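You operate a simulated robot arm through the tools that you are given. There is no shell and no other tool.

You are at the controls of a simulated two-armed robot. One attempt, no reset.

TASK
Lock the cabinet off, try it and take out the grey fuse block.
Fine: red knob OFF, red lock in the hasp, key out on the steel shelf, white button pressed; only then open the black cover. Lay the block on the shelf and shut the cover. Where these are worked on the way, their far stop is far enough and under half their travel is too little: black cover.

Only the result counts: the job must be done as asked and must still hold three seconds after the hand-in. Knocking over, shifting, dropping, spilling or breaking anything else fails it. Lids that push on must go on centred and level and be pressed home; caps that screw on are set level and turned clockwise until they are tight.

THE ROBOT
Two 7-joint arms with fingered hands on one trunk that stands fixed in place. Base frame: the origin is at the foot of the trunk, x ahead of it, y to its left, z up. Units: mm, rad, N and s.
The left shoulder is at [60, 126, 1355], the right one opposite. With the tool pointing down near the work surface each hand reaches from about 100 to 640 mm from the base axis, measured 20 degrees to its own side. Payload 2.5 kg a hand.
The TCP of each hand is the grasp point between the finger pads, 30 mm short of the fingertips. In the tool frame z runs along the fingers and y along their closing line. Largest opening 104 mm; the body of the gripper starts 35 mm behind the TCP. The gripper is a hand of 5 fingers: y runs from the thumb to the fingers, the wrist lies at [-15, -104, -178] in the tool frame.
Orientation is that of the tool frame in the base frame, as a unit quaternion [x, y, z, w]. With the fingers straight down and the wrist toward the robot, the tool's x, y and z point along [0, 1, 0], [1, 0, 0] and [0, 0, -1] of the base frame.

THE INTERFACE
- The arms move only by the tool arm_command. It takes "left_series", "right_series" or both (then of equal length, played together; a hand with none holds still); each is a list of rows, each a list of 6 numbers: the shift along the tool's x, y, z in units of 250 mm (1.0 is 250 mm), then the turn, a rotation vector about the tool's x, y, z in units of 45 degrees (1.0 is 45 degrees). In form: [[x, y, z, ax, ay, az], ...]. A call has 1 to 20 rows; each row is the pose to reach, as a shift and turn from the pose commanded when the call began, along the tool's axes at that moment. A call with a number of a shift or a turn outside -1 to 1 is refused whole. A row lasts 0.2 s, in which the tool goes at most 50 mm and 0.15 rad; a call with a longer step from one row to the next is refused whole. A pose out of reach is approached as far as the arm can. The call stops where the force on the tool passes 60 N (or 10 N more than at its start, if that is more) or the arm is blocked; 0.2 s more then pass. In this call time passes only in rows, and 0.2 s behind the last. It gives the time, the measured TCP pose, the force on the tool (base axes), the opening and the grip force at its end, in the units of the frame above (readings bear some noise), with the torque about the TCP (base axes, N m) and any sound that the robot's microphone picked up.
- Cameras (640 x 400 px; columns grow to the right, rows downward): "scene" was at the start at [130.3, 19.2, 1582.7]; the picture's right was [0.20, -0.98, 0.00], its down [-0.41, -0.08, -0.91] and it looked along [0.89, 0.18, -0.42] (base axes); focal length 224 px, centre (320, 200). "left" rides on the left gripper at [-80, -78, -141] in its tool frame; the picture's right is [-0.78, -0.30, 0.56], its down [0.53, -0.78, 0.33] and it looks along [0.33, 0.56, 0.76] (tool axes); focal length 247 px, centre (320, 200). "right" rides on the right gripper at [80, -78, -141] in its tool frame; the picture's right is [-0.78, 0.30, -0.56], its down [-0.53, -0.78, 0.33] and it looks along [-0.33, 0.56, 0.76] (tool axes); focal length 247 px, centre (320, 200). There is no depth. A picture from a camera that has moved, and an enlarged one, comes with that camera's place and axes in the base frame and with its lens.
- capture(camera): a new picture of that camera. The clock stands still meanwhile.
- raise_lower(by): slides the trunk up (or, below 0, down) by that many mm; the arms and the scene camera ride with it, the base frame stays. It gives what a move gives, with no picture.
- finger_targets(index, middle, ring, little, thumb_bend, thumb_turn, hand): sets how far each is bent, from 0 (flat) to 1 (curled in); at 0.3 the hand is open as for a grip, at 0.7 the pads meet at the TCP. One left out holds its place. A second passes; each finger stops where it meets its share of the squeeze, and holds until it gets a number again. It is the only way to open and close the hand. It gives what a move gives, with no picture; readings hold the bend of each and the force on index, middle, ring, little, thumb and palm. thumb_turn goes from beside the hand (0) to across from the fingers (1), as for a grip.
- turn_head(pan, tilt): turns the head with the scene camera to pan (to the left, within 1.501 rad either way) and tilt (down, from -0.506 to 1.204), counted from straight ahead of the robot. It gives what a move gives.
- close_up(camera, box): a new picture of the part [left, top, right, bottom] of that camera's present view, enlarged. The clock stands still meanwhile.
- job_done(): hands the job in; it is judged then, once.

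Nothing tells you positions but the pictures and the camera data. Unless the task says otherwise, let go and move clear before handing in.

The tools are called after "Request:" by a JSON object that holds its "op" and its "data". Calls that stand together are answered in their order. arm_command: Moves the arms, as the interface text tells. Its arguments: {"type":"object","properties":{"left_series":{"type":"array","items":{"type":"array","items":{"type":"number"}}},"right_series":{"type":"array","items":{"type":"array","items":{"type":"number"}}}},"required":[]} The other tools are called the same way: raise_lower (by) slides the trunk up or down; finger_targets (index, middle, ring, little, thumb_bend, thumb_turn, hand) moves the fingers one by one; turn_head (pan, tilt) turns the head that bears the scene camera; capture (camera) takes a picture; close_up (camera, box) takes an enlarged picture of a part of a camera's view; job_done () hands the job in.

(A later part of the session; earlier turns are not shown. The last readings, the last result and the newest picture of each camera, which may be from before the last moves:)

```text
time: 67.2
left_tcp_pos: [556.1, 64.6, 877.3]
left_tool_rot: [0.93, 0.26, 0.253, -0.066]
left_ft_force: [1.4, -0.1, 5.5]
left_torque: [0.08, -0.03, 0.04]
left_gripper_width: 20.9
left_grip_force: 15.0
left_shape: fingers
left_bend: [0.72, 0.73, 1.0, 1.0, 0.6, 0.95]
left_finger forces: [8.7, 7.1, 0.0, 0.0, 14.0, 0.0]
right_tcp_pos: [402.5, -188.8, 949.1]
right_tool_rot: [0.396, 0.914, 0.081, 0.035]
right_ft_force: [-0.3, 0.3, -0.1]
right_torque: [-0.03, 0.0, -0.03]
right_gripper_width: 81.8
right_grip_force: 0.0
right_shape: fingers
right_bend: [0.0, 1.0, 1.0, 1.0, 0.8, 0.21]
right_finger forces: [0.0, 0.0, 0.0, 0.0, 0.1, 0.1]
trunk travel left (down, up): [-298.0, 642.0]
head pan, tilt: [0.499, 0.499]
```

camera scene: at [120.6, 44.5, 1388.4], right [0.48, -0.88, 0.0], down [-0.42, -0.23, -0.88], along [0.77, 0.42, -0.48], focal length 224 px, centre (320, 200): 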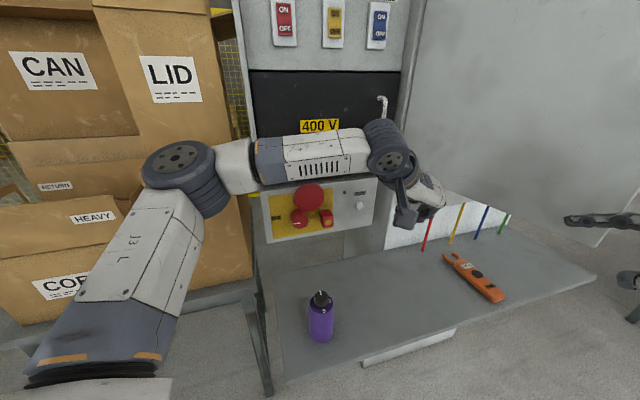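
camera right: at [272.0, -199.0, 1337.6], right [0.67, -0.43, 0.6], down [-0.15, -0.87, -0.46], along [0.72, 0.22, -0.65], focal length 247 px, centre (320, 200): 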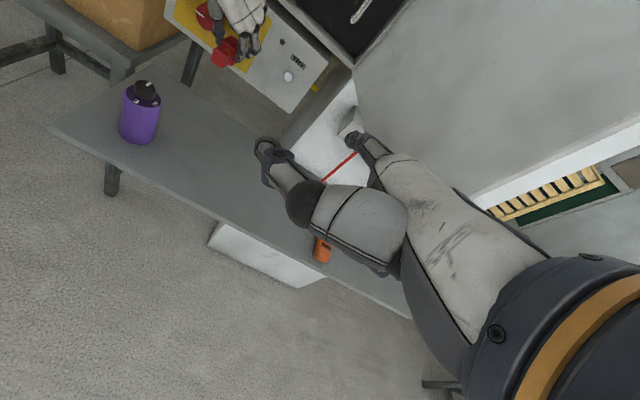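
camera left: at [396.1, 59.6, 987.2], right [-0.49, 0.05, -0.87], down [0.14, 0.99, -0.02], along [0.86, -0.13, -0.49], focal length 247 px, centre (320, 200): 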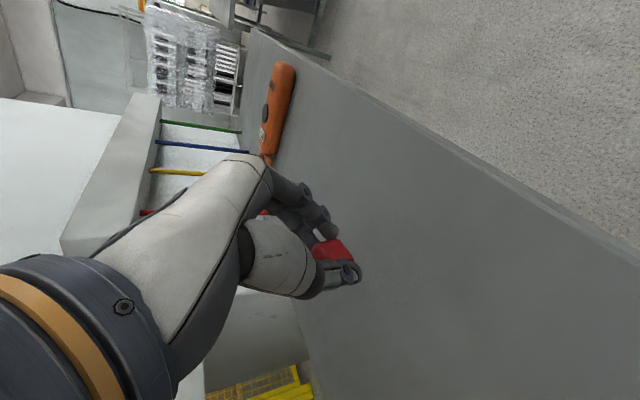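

Contact at 5.5 N, located under the key head. I'll open the fingers to leave the key on the shelf.

Request:
{"op": "finger_targets", "data": {"hand": "left", "index": 0.6, "middle": 0.6, "thumb_bend": 0.5}}

Request:
{"op": "finger_targets", "data": {"hand": "left", "index": 0.35, "middle": 0.35, "thumb_bend": 0.35}}

Request:
{"op": "close_up", "data": {"camera": "left", "box": [250, 160, 410, 320]}}

Request:
{"op": "close_up", "data": {"camera": "right", "box": [240, 40, 360, 140]}}

```text
time: 68.2
left_tcp_pos: [556.3, 64.6, 876.7]
left_tool_rot: [0.93, 0.259, 0.251, -0.067]
left_ft_force: [-0.6, -0.8, -0.2]
left_torque: [0.0, -0.02, -0.01]
left_gripper_width: 38.7
left_grip_force: 0.1
left_shape: fingers
left_bend: [0.6, 0.6, 1.0, 1.0, 0.5, 0.97]
left_finger forces: [0.1, 0.0, 0.1, 0.0, 0.0, 0.0]
right_tcp_pos: [401.8, -188.9, 947.2]
right_tool_rot: [0.395, 0.914, 0.08, 0.035]
right_ft_force: [0.5, 0.2, 0.6]
right_torque: [-0.03, -0.05, 0.02]
right_gripper_width: 81.6
right_grip_force: 0.0
right_shape: fingers
right_bend: [0.0, 1.0, 1.0, 1.0, 0.8, 0.21]
right_finger forces: [0.1, 0.0, 0.1, 0.0, 0.0, 0.0]
trunk travel left (down, up): [-298.0, 642.0]
head pan, tilt: [0.499, 0.499]
```

```text
time: 69.2
left_tcp_pos: [556.3, 64.1, 876.3]
left_tool_rot: [0.93, 0.258, 0.252, -0.067]
left_ft_force: [-0.5, 1.0, 0.2]
left_torque: [-0.01, 0.0, 0.03]
left_gripper_width: 90.1
left_grip_force: 0.2
left_shape: fingers
left_bend: [0.35, 0.35, 1.0, 1.0, 0.35, 0.97]
left_finger forces: [0.1, 0.1, 0.1, 0.1, 0.1, 0.1]
right_tcp_pos: [402.3, -189.1, 946.8]
right_tool_rot: [0.396, 0.914, 0.08, 0.035]
right_ft_force: [0.6, 0.1, 0.2]
right_torque: [0.0, 0.02, 0.0]
right_gripper_width: 81.8
right_grip_force: 0.1
right_shape: fingers
right_bend: [0.0, 1.0, 1.0, 1.0, 0.8, 0.21]
right_finger forces: [0.0, 0.0, 0.0, 0.0, 0.1, 0.1]
trunk travel left (down, up): [-298.0, 642.0]
head pan, tilt: [0.499, 0.499]
```

```text
2.50 times, centred on (330, 240) of left
camera zoom: at [396.1, 59.6, 958.2], right [-0.49, 0.05, -0.87], down [0.14, 0.99, -0.02], along [0.86, -0.13, -0.49], focal length 617 px, centre (295, 100)
```

zoom: 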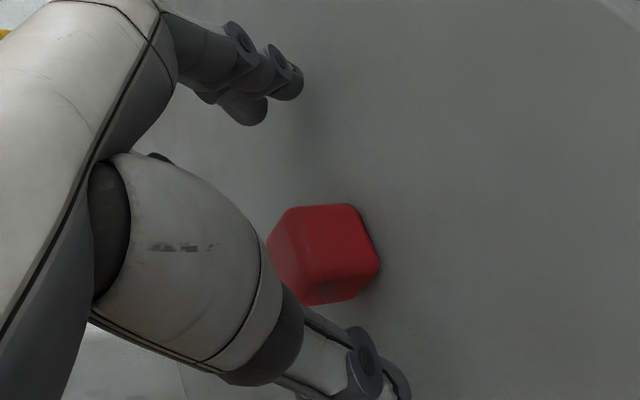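

```text
4.00 times, centred on (300, 90) of right
camera zoom: at [271.9, -199.4, 1073.6], right [0.67, -0.43, 0.6], down [-0.15, -0.87, -0.46], along [0.72, 0.22, -0.65], focal length 988 px, centre (400, 640)
```

zoom: 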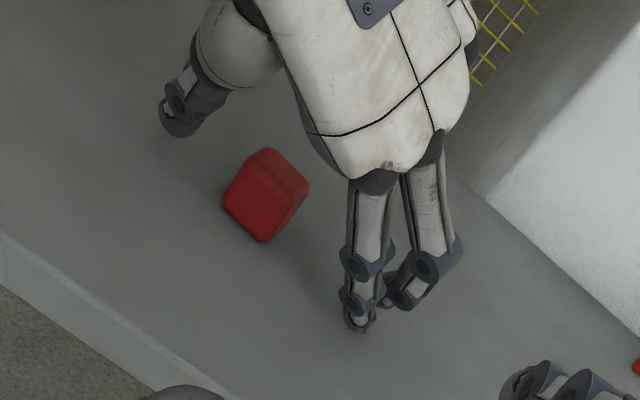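

The key is on the shelf and released. I'll lift straight up with the trunk, then check it.

Request:
{"op": "raise_lower", "data": {"by": 250}}

Request:
{"op": "capture", "data": {"camera": "scene"}}

Request:
{"op": "capture", "data": {"camera": "left"}}

Request:
{"op": "capture", "data": {"camera": "right"}}

```text
time: 71.8
left_tcp_pos: [556.5, 65.0, 1124.9]
left_tool_rot: [0.93, 0.258, 0.252, -0.067]
left_ft_force: [-0.1, 0.0, -0.3]
left_torque: [0.0, -0.02, -0.03]
left_gripper_width: 90.3
left_grip_force: 0.1
left_shape: fingers
left_bend: [0.35, 0.35, 1.0, 1.0, 0.35, 0.97]
left_finger forces: [0.0, 0.0, 0.0, 0.0, 0.0, 0.0]
right_tcp_pos: [402.5, -188.0, 1198.2]
right_tool_rot: [0.396, 0.914, 0.08, 0.035]
right_ft_force: [0.4, -0.5, -0.3]
right_torque: [0.02, -0.01, -0.01]
right_gripper_width: 81.6
right_grip_force: 0.1
right_shape: fingers
right_bend: [0.0, 1.0, 1.0, 1.0, 0.8, 0.21]
right_finger forces: [0.1, 0.0, 0.0, 0.0, 0.0, 0.1]
trunk travel left (down, up): [-548.0, 392.0]
head pan, tilt: [0.499, 0.499]
```

```text
taken
camera scene: at [119.8, 44.4, 1374.4], right [0.48, -0.88, 0.0], down [-0.42, -0.23, -0.88], along [0.77, 0.42, -0.48], focal length 224 px, centre (320, 200)
```

scene: 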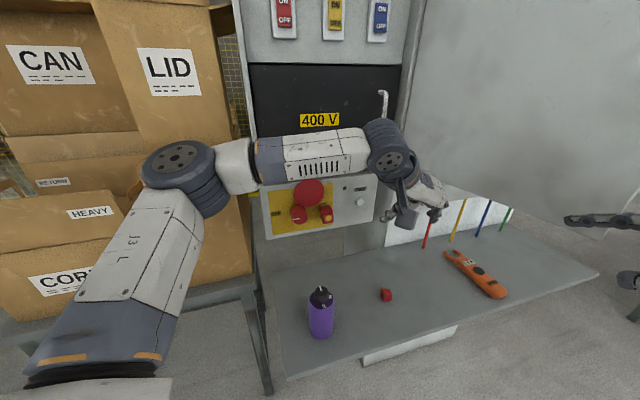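

```text
taken
camera left: at [396.2, 59.6, 1208.1], right [-0.49, 0.05, -0.87], down [0.14, 0.99, -0.02], along [0.86, -0.13, -0.49], focal length 247 px, centre (320, 200)
```

left: 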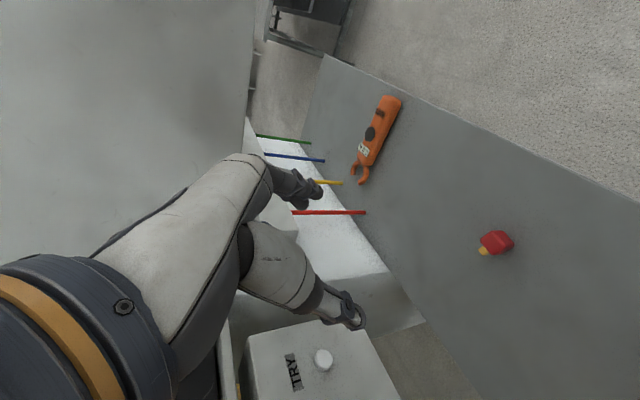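

```text
taken
camera right: at [272.0, -199.4, 1323.5], right [0.67, -0.43, 0.6], down [-0.15, -0.87, -0.46], along [0.72, 0.22, -0.65], focal length 247 px, centre (320, 200)
```

right: 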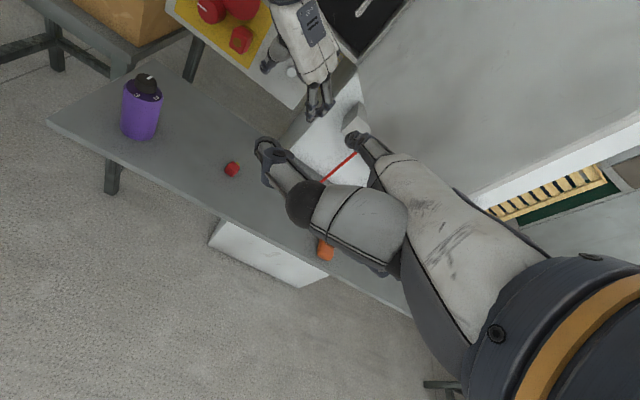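

Key is safely on the shelf, with its brass stub visible. Next is the TRY button with the right index, so I'll first move the left hand away to the upper left.

Request:
{"op": "arm_command", "data": {"left_series": [[0.056, -0.125, -0.064, 0, 0, 0], [0.113, -0.251, -0.128, 0, 0, 0], [0.169, -0.376, -0.192, 0, 0, 0], [0.225, -0.502, -0.257, 0, 0, 0], [0.282, -0.627, -0.321, 0, 0, 0], [0.338, -0.753, -0.385, 0, 0, 0]]}}

Request:
{"op": "close_up", "data": {"camera": "scene", "box": [290, 170, 402, 240]}}

```text
time: 73.2
left_tcp_pos: [479.9, 240.1, 1250.9]
left_tool_rot: [0.93, 0.258, 0.251, -0.067]
left_ft_force: [0.6, -0.7, 0.5]
left_torque: [0.02, 0.0, 0.01]
left_gripper_width: 90.4
left_grip_force: 0.0
left_shape: fingers
left_bend: [0.35, 0.35, 1.0, 1.0, 0.35, 0.97]
left_finger forces: [0.0, 0.0, 0.0, 0.0, 0.1, 0.1]
right_tcp_pos: [401.9, -187.2, 1197.4]
right_tool_rot: [0.395, 0.914, 0.08, 0.035]
right_ft_force: [0.6, 0.1, 0.1]
right_torque: [0.0, 0.0, 0.02]
right_gripper_width: 81.5
right_grip_force: 0.1
right_shape: fingers
right_bend: [0.0, 1.0, 1.0, 1.0, 0.8, 0.21]
right_finger forces: [0.0, 0.0, 0.0, 0.0, 0.0, 0.1]
trunk travel left (down, up): [-548.0, 392.0]
head pan, tilt: [0.499, 0.499]
```

```text
5.71 times, centred on (346, 205) of scene
camera zoom: at [119.5, 44.7, 1374.5], right [0.48, -0.88, 0.0], down [-0.42, -0.23, -0.88], along [0.77, 0.42, -0.48], focal length 1280 px, centre (171, 171)
```

zoom: 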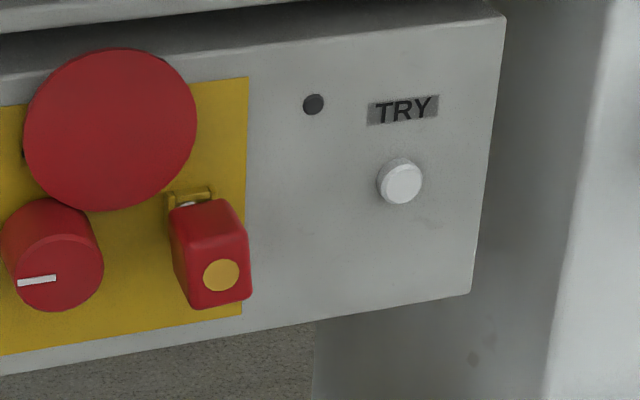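

I have the button at about s=310, z=1052. I'll bring the right hand in two moves to a point 45 mm in front of it.

Request:
{"op": "arm_command", "data": {"right_series": [[0.037, 0.12, 0.088, 0, 0, 0], [0.074, 0.241, 0.176, 0, 0, 0], [0.11, 0.361, 0.265, 0, 0, 0], [0.147, 0.482, 0.353, 0, 0, 0], [0.184, 0.602, 0.441, 0, 0, 0]]}}

Request:
{"op": "capture", "data": {"camera": "scene"}}

```text
time: 74.3
left_tcp_pos: [479.6, 240.0, 1249.8]
left_tool_rot: [0.931, 0.258, 0.251, -0.067]
left_ft_force: [0.0, 0.2, -0.1]
left_torque: [0.02, 0.0, 0.01]
left_gripper_width: 90.5
left_grip_force: 0.1
left_shape: fingers
left_bend: [0.35, 0.35, 1.0, 1.0, 0.35, 0.97]
left_finger forces: [0.0, 0.0, 0.1, 0.0, 0.0, 0.1]
right_tcp_pos: [493.0, -39.7, 1114.0]
right_tool_rot: [0.396, 0.914, 0.08, 0.035]
right_ft_force: [-0.3, -0.1, -0.3]
right_torque: [-0.03, -0.02, -0.02]
right_gripper_width: 81.7
right_grip_force: 0.0
right_shape: fingers
right_bend: [0.0, 1.0, 1.0, 1.0, 0.8, 0.21]
right_finger forces: [0.0, 0.1, 0.0, 0.0, 0.0, 0.1]
trunk travel left (down, up): [-548.0, 392.0]
head pan, tilt: [0.499, 0.499]
```

```text
taken
camera scene: at [120.0, 44.7, 1374.4], right [0.48, -0.88, 0.0], down [-0.42, -0.23, -0.88], along [0.77, 0.42, -0.48], focal length 224 px, centre (320, 200)
```

scene: 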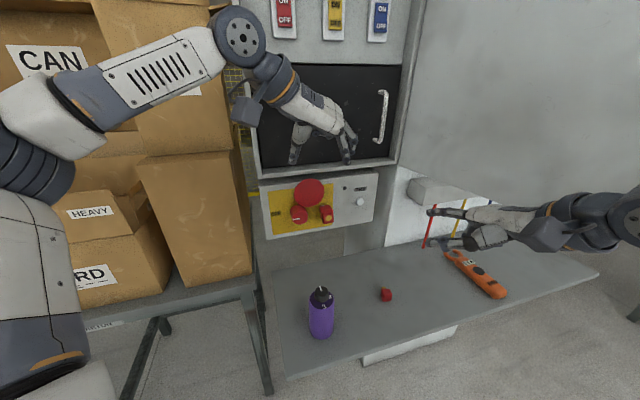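

Path is clear. Now the second half of the approach.

Request:
{"op": "arm_command", "data": {"right_series": [[0.037, 0.12, 0.088, 0, 0, 0], [0.074, 0.241, 0.176, 0, 0, 0], [0.11, 0.361, 0.265, 0, 0, 0], [0.147, 0.482, 0.353, 0, 0, 0], [0.184, 0.602, 0.441, 0, 0, 0]]}}

Request:
{"op": "close_up", "data": {"camera": "scene", "box": [310, 150, 438, 230]}}

Request:
{"op": "close_up", "data": {"camera": "right", "box": [250, 60, 450, 185]}}

Request:
{"op": "capture", "data": {"camera": "left"}}

```text
time: 75.5
left_tcp_pos: [478.8, 239.6, 1251.1]
left_tool_rot: [0.931, 0.258, 0.251, -0.067]
left_ft_force: [0.2, 0.1, -0.1]
left_torque: [-0.01, 0.03, 0.01]
left_gripper_width: 90.5
left_grip_force: 0.1
left_shape: fingers
left_bend: [0.35, 0.35, 1.0, 1.0, 0.35, 0.97]
left_finger forces: [0.0, 0.0, 0.1, 0.1, 0.0, 0.1]
right_tcp_pos: [583.8, 106.9, 1032.4]
right_tool_rot: [0.394, 0.915, 0.08, 0.034]
right_ft_force: [0.4, 0.4, 0.1]
right_torque: [0.02, -0.01, 0.0]
right_gripper_width: 81.7
right_grip_force: 0.1
right_shape: fingers
right_bend: [0.0, 1.0, 1.0, 1.0, 0.8, 0.21]
right_finger forces: [0.1, 0.0, 0.0, 0.1, 0.0, 0.0]
trunk travel left (down, up): [-548.0, 392.0]
head pan, tilt: [0.499, 0.499]
```

```text
5.00 times, centred on (374, 190) of scene
camera zoom: at [119.9, 44.9, 1374.4], right [0.48, -0.88, 0.0], down [-0.42, -0.23, -0.88], along [0.77, 0.42, -0.48], focal length 1120 px, centre (50, 250)
```

zoom: 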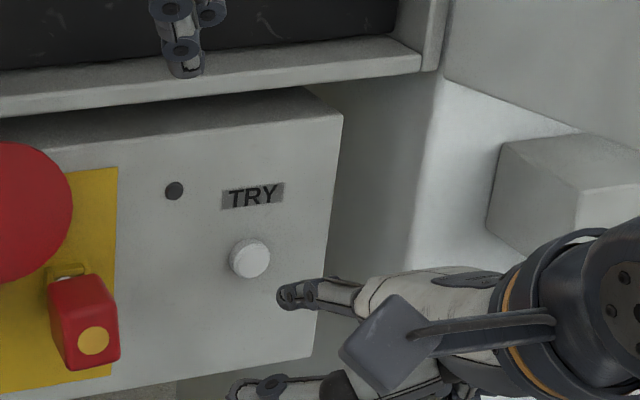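

```text
3.20 times, centred on (350, 122) of right
camera zoom: at [452.8, 96.8, 1158.8], right [0.67, -0.43, 0.6], down [-0.15, -0.87, -0.46], along [0.72, 0.22, -0.65], focal length 790 px, centre (224, 448)
```

zoom: 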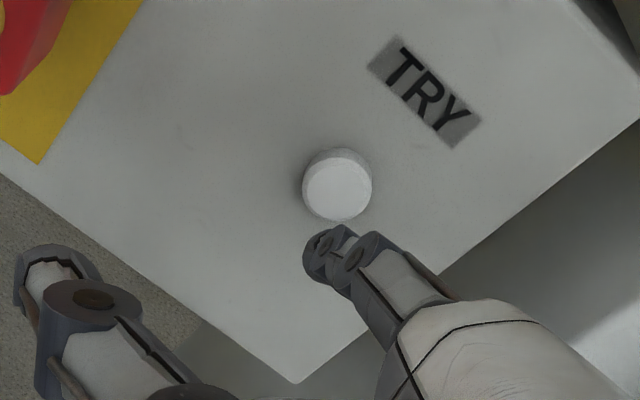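

```text
taken
camera left: at [319.8, 234.2, 1333.6], right [-0.49, 0.05, -0.87], down [0.14, 0.99, -0.02], along [0.86, -0.13, -0.49], focal length 247 px, centre (320, 200)
```

left: 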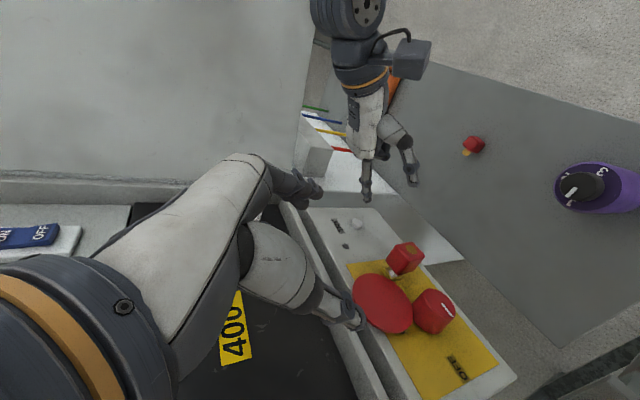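

The fingertip is nearly in line; I'll shift 3 mm left and 1.5 mm up while advancing 36 mm, then press in small steps.

Request:
{"op": "arm_command", "data": {"right_series": [[0.006, 0.048, 0.005, 0, 0, 0], [0.012, 0.096, 0.011, 0, 0, 0], [0.012, 0.143, 0.0193, 0, 0, 0]]}}

Request:
{"op": "arm_command", "data": {"right_series": [[0, 0.0118, 0.0021, 0, 0, 0], [0, 0.0236, 0.0042, 0, 0, 0], [0, 0.0355, 0.0063, 0, 0, 0]]}}

Request:
{"op": "close_up", "data": {"camera": "right", "box": [250, 60, 450, 185]}}

Request:
{"op": "close_up", "data": {"camera": "scene", "box": [330, 160, 410, 210]}}

```text
time: 76.3
left_tcp_pos: [479.4, 240.2, 1251.2]
left_tool_rot: [0.93, 0.258, 0.251, -0.068]
left_ft_force: [0.4, 0.6, 0.2]
left_torque: [-0.02, 0.03, -0.01]
left_gripper_width: 90.6
left_grip_force: 0.1
left_shape: fingers
left_bend: [0.35, 0.35, 1.0, 1.0, 0.35, 0.97]
left_finger forces: [0.0, 0.0, 0.0, 0.1, 0.0, 0.0]
right_tcp_pos: [599.6, 126.3, 1034.5]
right_tool_rot: [0.395, 0.915, 0.079, 0.035]
right_ft_force: [-0.8, 0.1, -0.2]
right_torque: [-0.01, 0.0, 0.01]
right_gripper_width: 81.8
right_grip_force: 0.1
right_shape: fingers
right_bend: [0.0, 1.0, 1.0, 1.0, 0.8, 0.21]
right_finger forces: [0.0, 0.0, 0.0, 0.0, 0.0, 0.0]
right hand out of reach, approached as far as the arm can: row 3
trunk travel left (down, up): [-548.0, 392.0]
head pan, tilt: [0.499, 0.499]
```

```text
time: 77.2
left_tcp_pos: [479.9, 238.3, 1251.1]
left_tool_rot: [0.93, 0.258, 0.252, -0.068]
left_ft_force: [0.3, 0.0, -1.3]
left_torque: [-0.02, 0.0, 0.03]
left_gripper_width: 90.5
left_grip_force: 0.0
left_shape: fingers
left_bend: [0.35, 0.35, 1.0, 1.0, 0.35, 0.97]
left_finger forces: [0.0, 0.0, 0.0, 0.1, 0.0, 0.0]
right_tcp_pos: [602.8, 130.6, 1033.5]
right_tool_rot: [0.399, 0.913, 0.081, 0.035]
right_ft_force: [0.1, 0.5, 0.3]
right_torque: [0.0, 0.01, -0.02]
right_gripper_width: 81.4
right_grip_force: 0.0
right_shape: fingers
right_bend: [0.0, 1.0, 1.0, 1.0, 0.8, 0.21]
right_finger forces: [0.0, 0.0, 0.1, 0.0, 0.0, 0.0]
right hand out of reach, approached as far as the arm can: row 3
trunk travel left (down, up): [-548.0, 392.0]
head pan, tilt: [0.499, 0.499]
```

```text
3.20 times, centred on (350, 122) of right
camera zoom: at [472.4, 119.7, 1160.5], right [0.67, -0.44, 0.6], down [-0.15, -0.87, -0.46], along [0.73, 0.22, -0.65], focal length 790 px, centre (224, 448)
```

zoom: 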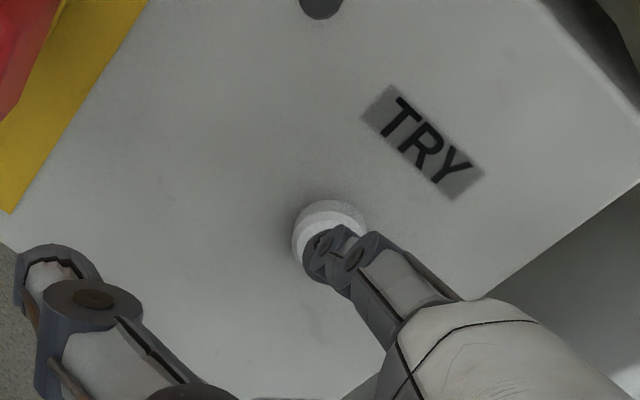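

```text
8.00 times, centred on (370, 185) of scene
camera zoom: at [119.8, 44.5, 1374.5], right [0.48, -0.88, 0.0], down [-0.42, -0.23, -0.88], along [0.77, 0.42, -0.48], focal length 1791 px, centre (-80, 320)
```

zoom: 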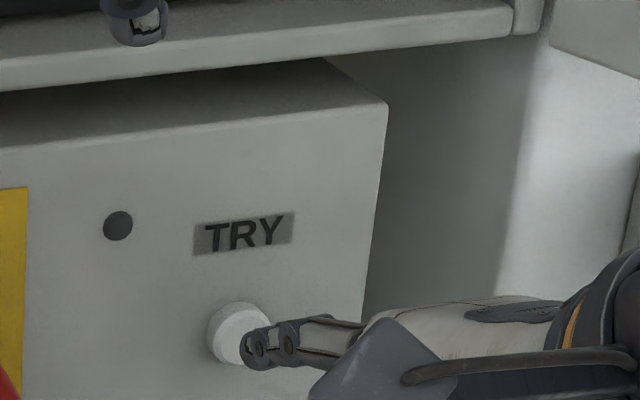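

The right arm is at its limit in this pose. Pitching the hand down about 12° brings the wrist closer, so I'll do that keeping the fingertip in place, then press on.

Request:
{"op": "arm_command", "data": {"right_series": [[0, 0.005, -0.0275, 0.0889, 0, 0], [0, 0.0098, -0.055, 0.1778, 0, 0], [0, 0.0147, -0.0826, 0.2667, 0, 0]]}}

Request:
{"op": "close_up", "data": {"camera": "right", "box": [250, 60, 450, 185]}}

Request:
{"op": "close_up", "data": {"camera": "scene", "box": [330, 160, 410, 210]}}

```text
time: 78.0
left_tcp_pos: [481.5, 237.9, 1251.1]
left_tool_rot: [0.93, 0.258, 0.251, -0.068]
left_ft_force: [0.2, -0.4, -0.2]
left_torque: [0.04, 0.04, 0.01]
left_gripper_width: 90.4
left_grip_force: 0.0
left_shape: fingers
left_bend: [0.35, 0.35, 1.0, 1.0, 0.35, 0.97]
left_finger forces: [0.0, 0.0, 0.0, 0.0, 0.0, 0.0]
right_tcp_pos: [571.9, 133.8, 1095.7]
right_tool_rot: [0.399, 0.916, 0.027, 0.011]
right_ft_force: [-0.1, -0.1, -0.4]
right_torque: [0.02, 0.04, -0.04]
right_gripper_width: 81.8
right_grip_force: 0.0
right_shape: fingers
right_bend: [0.0, 1.0, 1.0, 1.0, 0.8, 0.2]
right_finger forces: [0.0, 0.1, 0.1, 0.0, 0.0, 0.0]
right hand out of reach, approached as far as the arm can: row 1, 2, 3
trunk travel left (down, up): [-548.0, 392.0]
head pan, tilt: [0.499, 0.499]
```

```text
3.20 times, centred on (350, 122) of right
camera zoom: at [452.3, 134.0, 1232.5], right [0.72, -0.39, 0.57], down [-0.19, -0.91, -0.38], along [0.66, 0.17, -0.73], focal length 790 px, centre (224, 448)
```

zoom: 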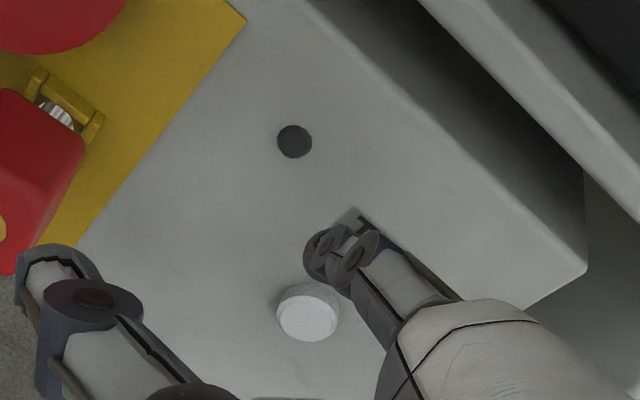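

```text
8.00 times, centred on (370, 185) of scene
camera zoom: at [121.4, 43.9, 1374.2], right [0.48, -0.88, 0.0], down [-0.42, -0.23, -0.88], along [0.77, 0.42, -0.48], focal length 1791 px, centre (-80, 320)
```

zoom: 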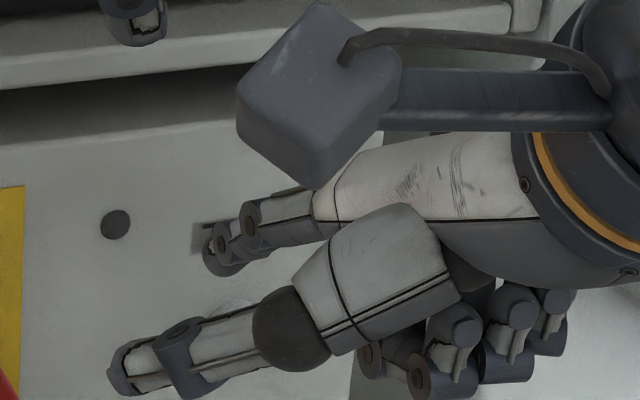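

The arm drifted back instead of pitching, so the right arm is a poor fit for this button. I'll retract it and press with the left index from a natural tool-down pose instead.

Request:
{"op": "arm_command", "data": {"right_series": [[-0.053, -0.156, -0.043, 0, 0, 0], [-0.106, -0.312, -0.085, 0, 0, 0], [-0.159, -0.469, -0.128, 0, 0, 0], [-0.211, -0.625, -0.17, 0, 0, 0], [-0.264, -0.781, -0.213, 0, 0, 0], [-0.317, -0.937, -0.255, 0, 0, 0]]}}

Request:
{"op": "close_up", "data": {"camera": "scene", "box": [260, 150, 420, 250]}}

```text
time: 79.3
left_tcp_pos: [480.2, 239.7, 1250.3]
left_tool_rot: [0.931, 0.258, 0.25, -0.068]
left_ft_force: [-0.1, -0.2, 0.8]
left_torque: [0.0, 0.01, -0.01]
left_gripper_width: 90.0
left_grip_force: 0.1
left_shape: fingers
left_bend: [0.35, 0.35, 1.0, 1.0, 0.35, 0.97]
left_finger forces: [0.0, 0.0, 0.0, 0.0, 0.0, 0.1]
right_tcp_pos: [450.3, -86.4, 1147.2]
right_tool_rot: [0.398, 0.917, 0.027, 0.012]
right_ft_force: [-0.1, -0.3, 0.0]
right_torque: [0.01, -0.03, 0.03]
right_gripper_width: 81.3
right_grip_force: 0.2
right_shape: fingers
right_bend: [0.0, 1.0, 1.0, 1.0, 0.8, 0.2]
right_finger forces: [0.0, 0.0, 0.0, 0.0, 0.0, 0.0]
trunk travel left (down, up): [-548.0, 392.0]
head pan, tilt: [0.499, 0.499]
```

```text
4.00 times, centred on (340, 200) of scene
camera zoom: at [119.5, 44.0, 1374.5], right [0.48, -0.88, 0.0], down [-0.42, -0.23, -0.88], along [0.77, 0.42, -0.48], focal length 896 px, centre (240, 200)
```

zoom: 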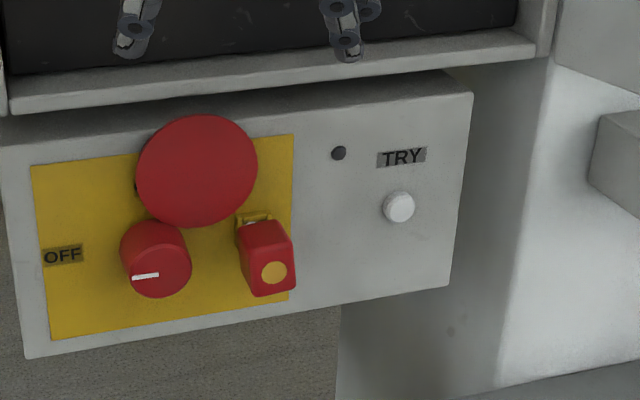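

I'll reorient the left hand to tool-down with its fingers pointing toward the panel, in two halves, with the index straight and the others curled.

Request:
{"op": "arm_command", "data": {"left_series": [[0, 0, -0.02, 0.0413, -0.0449, -0.1516], [0, 0, -0.04, 0.0825, -0.0899, -0.3032], [0, 0, -0.06, 0.1238, -0.1348, -0.4548], [0, 0, -0.08, 0.165, -0.1797, -0.6064], [0, 0, -0.1, 0.2063, -0.2247, -0.758], [0, 0, -0.12, 0.2475, -0.2696, -0.9096]]}}

Request:
{"op": "finger_targets", "data": {"hand": "left", "index": 0, "middle": 1, "ring": 1, "little": 1, "thumb_bend": 0.8, "thumb_turn": 0.2}}

```text
time: 80.8
left_tcp_pos: [466.5, 231.2, 1275.5]
left_tool_rot: [0.791, 0.596, 0.135, -0.036]
left_ft_force: [-0.3, -0.4, -0.3]
left_torque: [-0.01, -0.01, -0.01]
left_gripper_width: 90.3
left_grip_force: 0.1
left_shape: fingers
left_bend: [0.35, 0.35, 1.0, 1.0, 0.35, 0.97]
left_finger forces: [0.0, 0.1, 0.1, 0.1, 0.0, 0.0]
right_tcp_pos: [450.8, -85.5, 1146.3]
right_tool_rot: [0.399, 0.916, 0.028, 0.011]
right_ft_force: [-0.2, 0.8, -0.8]
right_torque: [-0.01, 0.01, 0.0]
right_gripper_width: 81.4
right_grip_force: 0.0
right_shape: fingers
right_bend: [0.0, 1.0, 1.0, 1.0, 0.8, 0.2]
right_finger forces: [0.1, 0.0, 0.0, 0.1, 0.0, 0.0]
trunk travel left (down, up): [-548.0, 392.0]
head pan, tilt: [0.499, 0.499]
```

```text
time: 81.8
left_tcp_pos: [467.0, 231.3, 1276.8]
left_tool_rot: [0.791, 0.595, 0.136, -0.036]
left_ft_force: [0.5, 0.1, -0.2]
left_torque: [-0.03, -0.03, 0.02]
left_gripper_width: 82.0
left_grip_force: 0.0
left_shape: fingers
left_bend: [0.0, 1.0, 1.0, 1.0, 0.8, 0.21]
left_finger forces: [0.1, 0.0, 0.0, 0.0, 0.1, 0.1]
right_tcp_pos: [451.6, -83.7, 1146.2]
right_tool_rot: [0.399, 0.917, 0.028, 0.011]
right_ft_force: [-0.5, 0.0, -0.4]
right_torque: [0.01, 0.03, -0.02]
right_gripper_width: 81.7
right_grip_force: 0.0
right_shape: fingers
right_bend: [0.0, 1.0, 1.0, 1.0, 0.8, 0.2]
right_finger forces: [0.0, 0.0, 0.0, 0.0, 0.0, 0.0]
trunk travel left (down, up): [-548.0, 392.0]
head pan, tilt: [0.499, 0.499]
```

Second half of the turn.

Request:
{"op": "arm_command", "data": {"left_series": [[0, 0, -0.02, 0.0413, -0.0449, -0.1516], [0, 0, -0.04, 0.0825, -0.0899, -0.3032], [0, 0, -0.06, 0.1238, -0.1348, -0.4548], [0, 0, -0.08, 0.165, -0.1797, -0.6064], [0, 0, -0.1, 0.2063, -0.2247, -0.758], [0, 0, -0.12, 0.2475, -0.2696, -0.9096]]}}

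Request:
{"op": "raise_lower", "data": {"by": 150}}

Request:
{"op": "capture", "data": {"camera": "scene"}}

Request:
{"op": "capture", "data": {"camera": "left"}}

```text
time: 83.2
left_tcp_pos: [462.4, 225.5, 1304.5]
left_tool_rot: [0.536, 0.844, 0.0, 0.0]
left_ft_force: [0.5, -0.6, -0.2]
left_torque: [0.0, 0.01, 0.02]
left_gripper_width: 81.7
left_grip_force: 0.2
left_shape: fingers
left_bend: [0.0, 1.0, 1.0, 1.0, 0.8, 0.21]
left_finger forces: [0.0, 0.1, 0.0, 0.0, 0.0, 0.1]
right_tcp_pos: [450.8, -84.6, 1145.8]
right_tool_rot: [0.399, 0.916, 0.028, 0.011]
right_ft_force: [0.2, -0.2, 0.1]
right_torque: [-0.01, -0.01, 0.03]
right_gripper_width: 81.6
right_grip_force: 0.1
right_shape: fingers
right_bend: [0.0, 1.0, 1.0, 1.0, 0.8, 0.2]
right_finger forces: [0.0, 0.0, 0.0, 0.0, 0.1, 0.0]
trunk travel left (down, up): [-548.0, 392.0]
head pan, tilt: [0.499, 0.499]
```

```text
time: 84.9
left_tcp_pos: [461.6, 224.8, 1455.0]
left_tool_rot: [0.537, 0.844, -0.001, 0.0]
left_ft_force: [0.4, -0.5, -0.6]
left_torque: [0.03, 0.0, 0.01]
left_gripper_width: 81.7
left_grip_force: 0.1
left_shape: fingers
left_bend: [0.0, 1.0, 1.0, 1.0, 0.8, 0.21]
left_finger forces: [0.1, 0.0, 0.0, 0.1, 0.1, 0.1]
right_tcp_pos: [451.6, -84.7, 1297.3]
right_tool_rot: [0.398, 0.917, 0.028, 0.011]
right_ft_force: [1.0, -0.3, 1.1]
right_torque: [-0.01, -0.05, -0.03]
right_gripper_width: 81.9
right_grip_force: 0.0
right_shape: fingers
right_bend: [0.0, 1.0, 1.0, 1.0, 0.8, 0.2]
right_finger forces: [0.1, 0.0, 0.1, 0.0, 0.0, 0.0]
trunk travel left (down, up): [-698.0, 242.0]
head pan, tilt: [0.499, 0.499]
```

```text
taken
camera scene: at [119.9, 44.5, 1524.4], right [0.48, -0.88, 0.0], down [-0.42, -0.23, -0.88], along [0.77, 0.42, -0.48], focal length 224 px, centre (320, 200)
```

scene: 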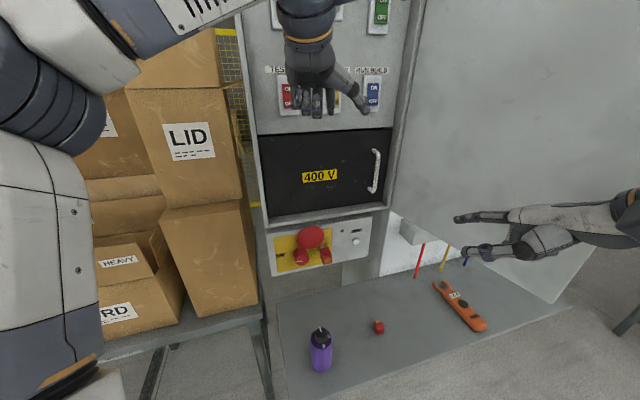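

```text
taken
camera left: at [425.8, 120.1, 1597.3], right [0.06, -0.83, -0.56], down [-0.93, 0.16, -0.33], along [0.36, 0.54, -0.76], focal length 247 px, centre (320, 200)
```

left: 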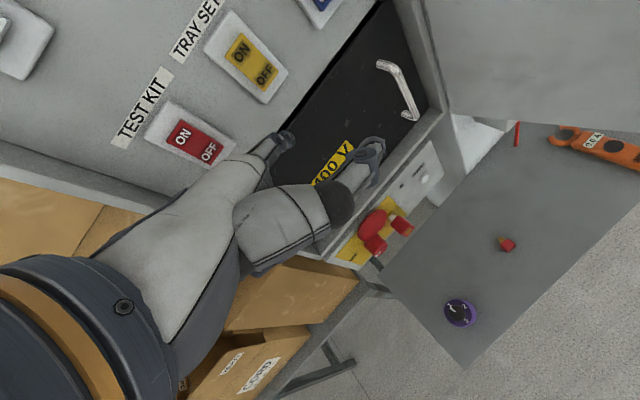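

The left hand is tool-down, with index out. I'll bring it down in front of the panel in stages, well clear of the lock and handle.

Request:
{"op": "arm_command", "data": {"left_series": [[-0.039, -0.002, 0.14, 0, 0, 0], [-0.078, -0.004, 0.28, 0, 0, 0], [-0.116, -0.005, 0.42, 0, 0, 0], [-0.155, -0.007, 0.56, 0, 0, 0], [-0.194, -0.009, 0.7, 0, 0, 0]]}}

Request:
{"op": "arm_command", "data": {"left_series": [[-0.046, 0.005, 0.136, 0, 0, 0], [-0.093, 0.01, 0.272, 0, 0, 0], [-0.139, 0.014, 0.408, 0, 0, 0], [-0.186, 0.019, 0.544, 0, 0, 0], [-0.232, 0.024, 0.68, 0, 0, 0]]}}

Request:
{"op": "capture", "data": {"camera": "scene"}}

Request:
{"op": "capture", "data": {"camera": "left"}}

```text
time: 86.1
left_tcp_pos: [479.5, 180.4, 1280.0]
left_tool_rot: [0.536, 0.844, 0.0, 0.001]
left_ft_force: [-0.5, 0.3, 0.1]
left_torque: [-0.02, 0.04, 0.0]
left_gripper_width: 81.5
left_grip_force: 0.1
left_shape: fingers
left_bend: [0.0, 1.0, 1.0, 1.0, 0.8, 0.21]
left_finger forces: [0.0, 0.1, 0.0, 0.0, 0.0, 0.0]
right_tcp_pos: [452.3, -85.3, 1296.4]
right_tool_rot: [0.399, 0.917, 0.028, 0.011]
right_ft_force: [0.4, -0.1, -0.6]
right_torque: [0.01, 0.03, 0.02]
right_gripper_width: 82.0
right_grip_force: 0.1
right_shape: fingers
right_bend: [0.0, 1.0, 1.0, 1.0, 0.8, 0.2]
right_finger forces: [0.0, 0.1, 0.0, 0.0, 0.0, 0.0]
trunk travel left (down, up): [-698.0, 242.0]
head pan, tilt: [0.499, 0.499]
```

```text
time: 87.3
left_tcp_pos: [502.6, 139.9, 1114.8]
left_tool_rot: [0.537, 0.844, 0.001, 0.001]
left_ft_force: [0.0, -0.1, -0.2]
left_torque: [0.01, -0.03, 0.03]
left_gripper_width: 82.0
left_grip_force: 0.2
left_shape: fingers
left_bend: [0.0, 1.0, 1.0, 1.0, 0.8, 0.21]
left_finger forces: [0.1, 0.0, 0.1, 0.1, 0.0, 0.0]
left hand out of reach, approached as far as the arm can: row 5
right_tcp_pos: [452.4, -85.4, 1297.0]
right_tool_rot: [0.399, 0.917, 0.027, 0.012]
right_ft_force: [-0.1, -0.2, -0.5]
right_torque: [0.01, 0.0, -0.01]
right_gripper_width: 81.7
right_grip_force: 0.0
right_shape: fingers
right_bend: [0.0, 1.0, 1.0, 1.0, 0.8, 0.2]
right_finger forces: [0.0, 0.1, 0.0, 0.0, 0.1, 0.1]
trunk travel left (down, up): [-698.0, 242.0]
head pan, tilt: [0.499, 0.499]
```

```text
taken
camera scene: at [119.6, 44.7, 1524.5], right [0.48, -0.88, 0.0], down [-0.42, -0.23, -0.88], along [0.77, 0.42, -0.48], focal length 224 px, centre (320, 200)
```

scene: 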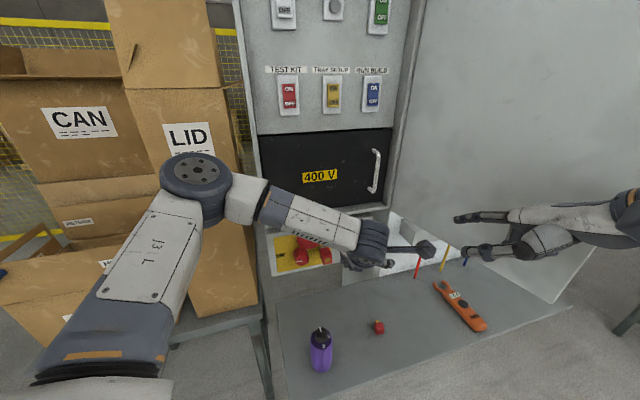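

```text
taken
camera left: at [467.7, 35.0, 1256.8], right [0.06, -0.83, -0.56], down [-0.93, 0.16, -0.33], along [0.36, 0.54, -0.76], focal length 247 px, centre (320, 200)
```

left: 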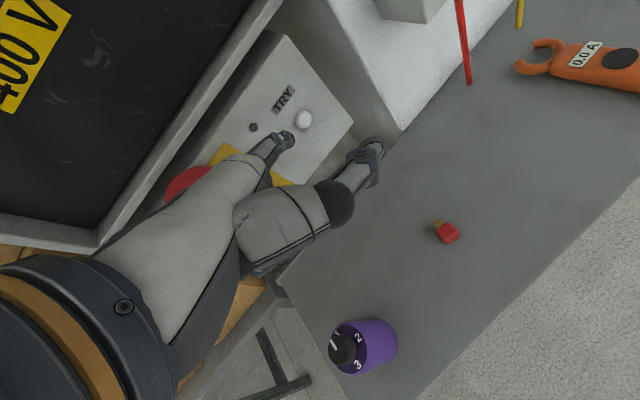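

It's near its limit this low relative to the shoulder. I'll raise the hand 100 mm and then lower the trunk by about 162 mm to regain reach at the same height.

Request:
{"op": "arm_command", "data": {"left_series": [[0, 0, -0.133, 0, 0, 0], [0, 0, -0.267, 0, 0, 0], [0, 0, -0.4, 0, 0, 0]]}}

Request:
{"op": "raise_lower", "data": {"by": -162}}

Request:
{"op": "capture", "data": {"camera": "scene"}}

```text
time: 88.1
left_tcp_pos: [504.9, 139.7, 1215.0]
left_tool_rot: [0.537, 0.843, 0.001, 0.0]
left_ft_force: [-0.9, 0.1, -0.2]
left_torque: [0.01, 0.03, 0.0]
left_gripper_width: 81.6
left_grip_force: 0.0
left_shape: fingers
left_bend: [0.0, 1.0, 1.0, 1.0, 0.8, 0.21]
left_finger forces: [0.0, 0.0, 0.0, 0.0, 0.0, 0.0]
right_tcp_pos: [453.0, -84.7, 1296.9]
right_tool_rot: [0.398, 0.917, 0.027, 0.013]
right_ft_force: [-0.9, 0.5, -0.1]
right_torque: [0.02, 0.0, 0.01]
right_gripper_width: 81.4
right_grip_force: 0.0
right_shape: fingers
right_bend: [0.0, 1.0, 1.0, 1.0, 0.8, 0.2]
right_finger forces: [0.0, 0.0, 0.0, 0.0, 0.1, 0.0]
trunk travel left (down, up): [-698.0, 242.0]
head pan, tilt: [0.499, 0.499]
```

```text
time: 90.0
left_tcp_pos: [505.3, 140.5, 1053.7]
left_tool_rot: [0.536, 0.844, 0.0, 0.001]
left_ft_force: [0.5, 0.3, -0.4]
left_torque: [-0.02, 0.01, 0.0]
left_gripper_width: 81.9
left_grip_force: 0.1
left_shape: fingers
left_bend: [0.0, 1.0, 1.0, 1.0, 0.8, 0.21]
left_finger forces: [0.0, 0.0, 0.0, 0.0, 0.0, 0.0]
right_tcp_pos: [451.0, -84.8, 1133.9]
right_tool_rot: [0.397, 0.917, 0.028, 0.011]
right_ft_force: [0.2, -0.2, -0.4]
right_torque: [0.01, -0.05, 0.0]
right_gripper_width: 81.5
right_grip_force: 0.1
right_shape: fingers
right_bend: [0.0, 1.0, 1.0, 1.0, 0.8, 0.2]
right_finger forces: [0.0, 0.0, 0.1, 0.0, 0.1, 0.0]
trunk travel left (down, up): [-536.0, 404.0]
head pan, tilt: [0.499, 0.499]
```

```text
taken
camera scene: at [119.7, 44.5, 1362.5], right [0.48, -0.88, 0.0], down [-0.42, -0.23, -0.88], along [0.77, 0.42, -0.48], focal length 224 px, centre (320, 200)
```

scene: 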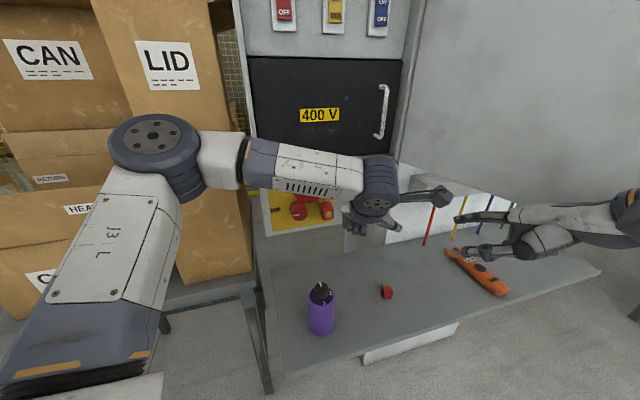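

Now I'll back the right hand off a bit and advance the left toward the button.

Request:
{"op": "arm_command", "data": {"right_series": [[-0.052, -0.121, -0.007, 0, 0, 0], [-0.103, -0.241, -0.014, 0, 0, 0], [-0.155, -0.362, -0.021, 0, 0, 0]], "left_series": [[-0.009, 0.083, 0.002, 0, 0, 0], [-0.018, 0.165, 0.004, 0, 0, 0], [-0.027, 0.248, 0.006, 0, 0, 0]]}}

Request:
{"op": "close_up", "data": {"camera": "scene", "box": [300, 150, 428, 230]}}

Request:
{"op": "close_up", "data": {"camera": "left", "box": [220, 60, 420, 185]}}

Request:
{"op": "capture", "data": {"camera": "right"}}

```text
time: 90.8
left_tcp_pos: [564.7, 162.5, 1051.5]
left_tool_rot: [0.538, 0.843, 0.0, 0.001]
left_ft_force: [-0.6, -0.7, -0.2]
left_torque: [-0.02, 0.0, 0.0]
left_gripper_width: 82.0
left_grip_force: 0.1
left_shape: fingers
left_bend: [0.0, 1.0, 1.0, 1.0, 0.8, 0.21]
left_finger forces: [0.0, 0.0, 0.0, 0.0, 0.1, 0.1]
right_tcp_pos: [411.0, -175.6, 1133.6]
right_tool_rot: [0.398, 0.917, 0.028, 0.013]
right_ft_force: [0.1, -0.3, -0.2]
right_torque: [-0.01, 0.02, -0.05]
right_gripper_width: 81.7
right_grip_force: 0.0
right_shape: fingers
right_bend: [0.0, 1.0, 1.0, 1.0, 0.8, 0.2]
right_finger forces: [0.0, 0.1, 0.0, 0.1, 0.0, 0.1]
trunk travel left (down, up): [-536.0, 404.0]
head pan, tilt: [0.499, 0.499]
```

```text
5.00 times, centred on (364, 190) of scene
camera zoom: at [119.7, 44.4, 1362.5], right [0.48, -0.88, 0.0], down [-0.42, -0.23, -0.88], along [0.77, 0.42, -0.48], focal length 1120 px, centre (100, 250)
```

zoom: 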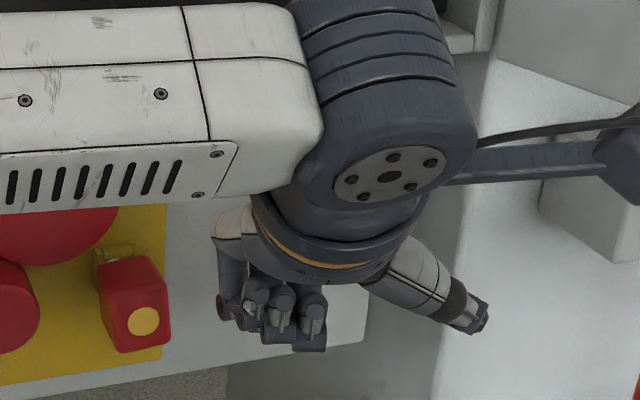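

```text
3.20 times, centred on (320, 122) of left
camera zoom: at [527.3, 57.5, 1194.2], right [0.06, -0.83, -0.56], down [-0.93, 0.16, -0.33], along [0.36, 0.54, -0.76], focal length 790 px, centre (320, 448)
```

zoom: 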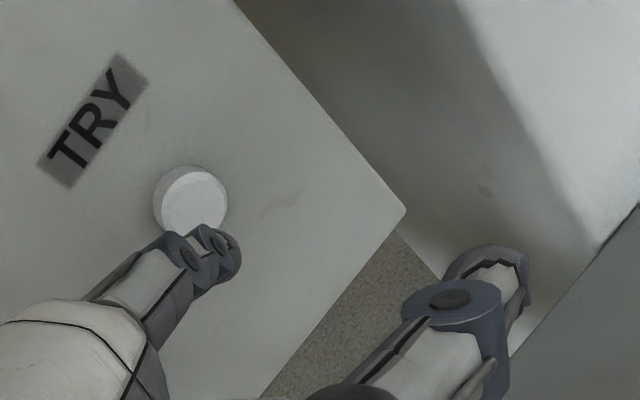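

```text
taken
camera right: at [292.0, -176.5, 1270.9], right [0.72, -0.39, 0.57], down [-0.19, -0.91, -0.38], along [0.67, 0.17, -0.73], focal length 247 px, centre (320, 200)
```

right: 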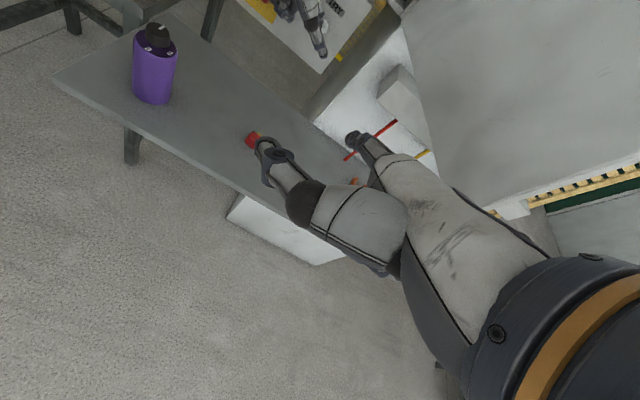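

Left index tip checks out at s≈309, d≈617, about 30 mm from the button. I'll shift 3 mm right, advance, and then press in small steps.

Request:
{"op": "arm_command", "data": {"left_series": [[0.0094, 0.0474, -0.003, 0, 0, 0], [0.0188, 0.0948, -0.006, 0, 0, 0]]}}

Request:
{"op": "arm_command", "data": {"left_series": [[0.0038, 0.0114, 0, 0, 0, 0], [0.0076, 0.0228, 0, 0, 0, 0]]}}

Request:
{"op": "close_up", "data": {"camera": "left", "box": [220, 60, 420, 185]}}

```text
time: 91.3
left_tcp_pos: [580.0, 179.7, 1053.3]
left_tool_rot: [0.537, 0.844, 0.0, 0.001]
left_ft_force: [-0.3, 0.3, -0.7]
left_torque: [0.02, 0.01, 0.01]
left_gripper_width: 81.6
left_grip_force: 0.1
left_shape: fingers
left_bend: [0.0, 1.0, 1.0, 1.0, 0.8, 0.21]
left_finger forces: [0.0, 0.1, 0.0, 0.0, 0.0, 0.0]
left hand out of reach, approached as far as the arm can: row 2
right_tcp_pos: [411.3, -176.3, 1134.5]
right_tool_rot: [0.399, 0.917, 0.028, 0.012]
right_ft_force: [-0.1, -0.7, 0.4]
right_torque: [0.01, 0.02, 0.01]
right_gripper_width: 81.5
right_grip_force: 0.1
right_shape: fingers
right_bend: [0.0, 1.0, 1.0, 1.0, 0.8, 0.2]
right_finger forces: [0.0, 0.0, 0.0, 0.1, 0.0, 0.0]
trunk travel left (down, up): [-536.0, 404.0]
head pan, tilt: [0.499, 0.499]
```

```text
time: 92.0
left_tcp_pos: [582.5, 183.7, 1053.2]
left_tool_rot: [0.538, 0.843, 0.0, 0.001]
left_ft_force: [1.1, 0.5, -0.5]
left_torque: [0.01, 0.02, 0.01]
left_gripper_width: 81.4
left_grip_force: 0.1
left_shape: fingers
left_bend: [0.0, 1.0, 1.0, 1.0, 0.8, 0.21]
left_finger forces: [0.0, 0.0, 0.1, 0.0, 0.0, 0.1]
right_tcp_pos: [412.1, -176.6, 1134.6]
right_tool_rot: [0.399, 0.916, 0.027, 0.01]
right_ft_force: [-0.2, -0.3, -0.1]
right_torque: [0.01, -0.01, 0.02]
right_gripper_width: 81.5
right_grip_force: 0.0
right_shape: fingers
right_bend: [0.0, 1.0, 1.0, 1.0, 0.8, 0.2]
right_finger forces: [0.0, 0.0, 0.0, 0.1, 0.0, 0.0]
trunk travel left (down, up): [-536.0, 404.0]
head pan, tilt: [0.499, 0.499]
```

```text
3.20 times, centred on (320, 122) of left
camera zoom: at [546.7, 79.0, 1195.3], right [0.06, -0.83, -0.56], down [-0.93, 0.16, -0.33], along [0.36, 0.54, -0.76], focal length 790 px, centre (320, 448)
```

zoom: 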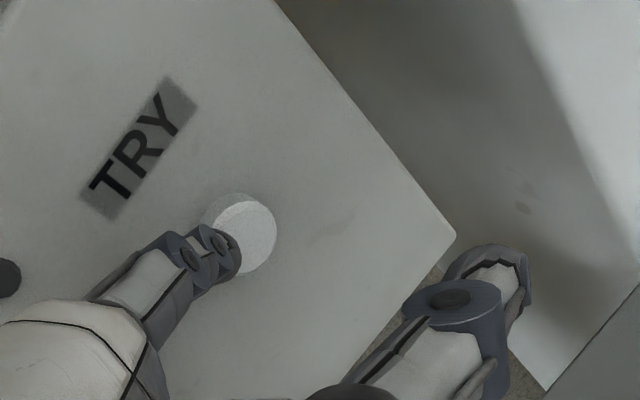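

The tip is nearly touching but about 6 mm left of the button centre. I'll shift right and then press.

Request:
{"op": "arm_command", "data": {"left_series": [[-0.0118, 0.0, 0, 0, 0, 0], [-0.0237, 0.004, 0, 0, 0, 0]]}}

Request:
{"op": "arm_command", "data": {"left_series": [[0.0038, 0.0114, 0, 0, 0, 0], [0.0076, 0.0228, 0, 0, 0, 0]]}}

Request:
{"op": "close_up", "data": {"camera": "left", "box": [220, 60, 420, 185]}}

```text
time: 92.5
left_tcp_pos: [581.8, 183.2, 1053.7]
left_tool_rot: [0.537, 0.843, 0.0, 0.001]
left_ft_force: [0.0, -0.2, 0.1]
left_torque: [-0.02, -0.03, -0.01]
left_gripper_width: 81.7
left_grip_force: 0.0
left_shape: fingers
left_bend: [0.0, 1.0, 1.0, 1.0, 0.8, 0.21]
left_finger forces: [0.0, 0.0, 0.0, 0.0, 0.0, 0.0]
left hand out of reach, approached as far as the arm can: row 1, 2
right_tcp_pos: [412.3, -176.8, 1133.0]
right_tool_rot: [0.398, 0.917, 0.028, 0.011]
right_ft_force: [-0.2, 0.3, 0.2]
right_torque: [-0.01, -0.02, 0.01]
right_gripper_width: 81.7
right_grip_force: 0.0
right_shape: fingers
right_bend: [0.0, 1.0, 1.0, 1.0, 0.8, 0.2]
right_finger forces: [0.0, 0.0, 0.1, 0.0, 0.1, 0.0]
trunk travel left (down, up): [-536.0, 404.0]
head pan, tilt: [0.499, 0.499]
```

```text
time: 93.2
left_tcp_pos: [584.6, 186.7, 1052.2]
left_tool_rot: [0.537, 0.843, 0.001, 0.002]
left_ft_force: [-0.4, 0.2, -0.6]
left_torque: [0.04, 0.0, 0.0]
left_gripper_width: 81.7
left_grip_force: 0.2
left_shape: fingers
left_bend: [0.0, 1.0, 1.0, 1.0, 0.8, 0.21]
left_finger forces: [0.1, 0.0, 0.0, 0.1, 0.0, 0.0]
right_tcp_pos: [411.0, -175.3, 1132.6]
right_tool_rot: [0.399, 0.916, 0.028, 0.011]
right_ft_force: [0.4, 0.1, 0.7]
right_torque: [0.0, 0.01, -0.01]
right_gripper_width: 81.7
right_grip_force: 0.0
right_shape: fingers
right_bend: [0.0, 1.0, 1.0, 1.0, 0.8, 0.2]
right_finger forces: [0.0, 0.1, 0.0, 0.0, 0.1, 0.0]
trunk travel left (down, up): [-536.0, 404.0]
head pan, tilt: [0.499, 0.499]
```

```text
3.20 times, centred on (320, 122) of left
camera zoom: at [549.3, 82.3, 1195.5], right [0.06, -0.83, -0.56], down [-0.93, 0.16, -0.33], along [0.36, 0.54, -0.76], focal length 790 px, centre (320, 448)
```

zoom: 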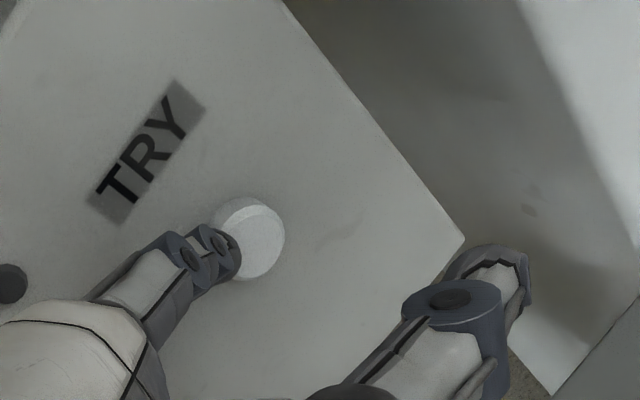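

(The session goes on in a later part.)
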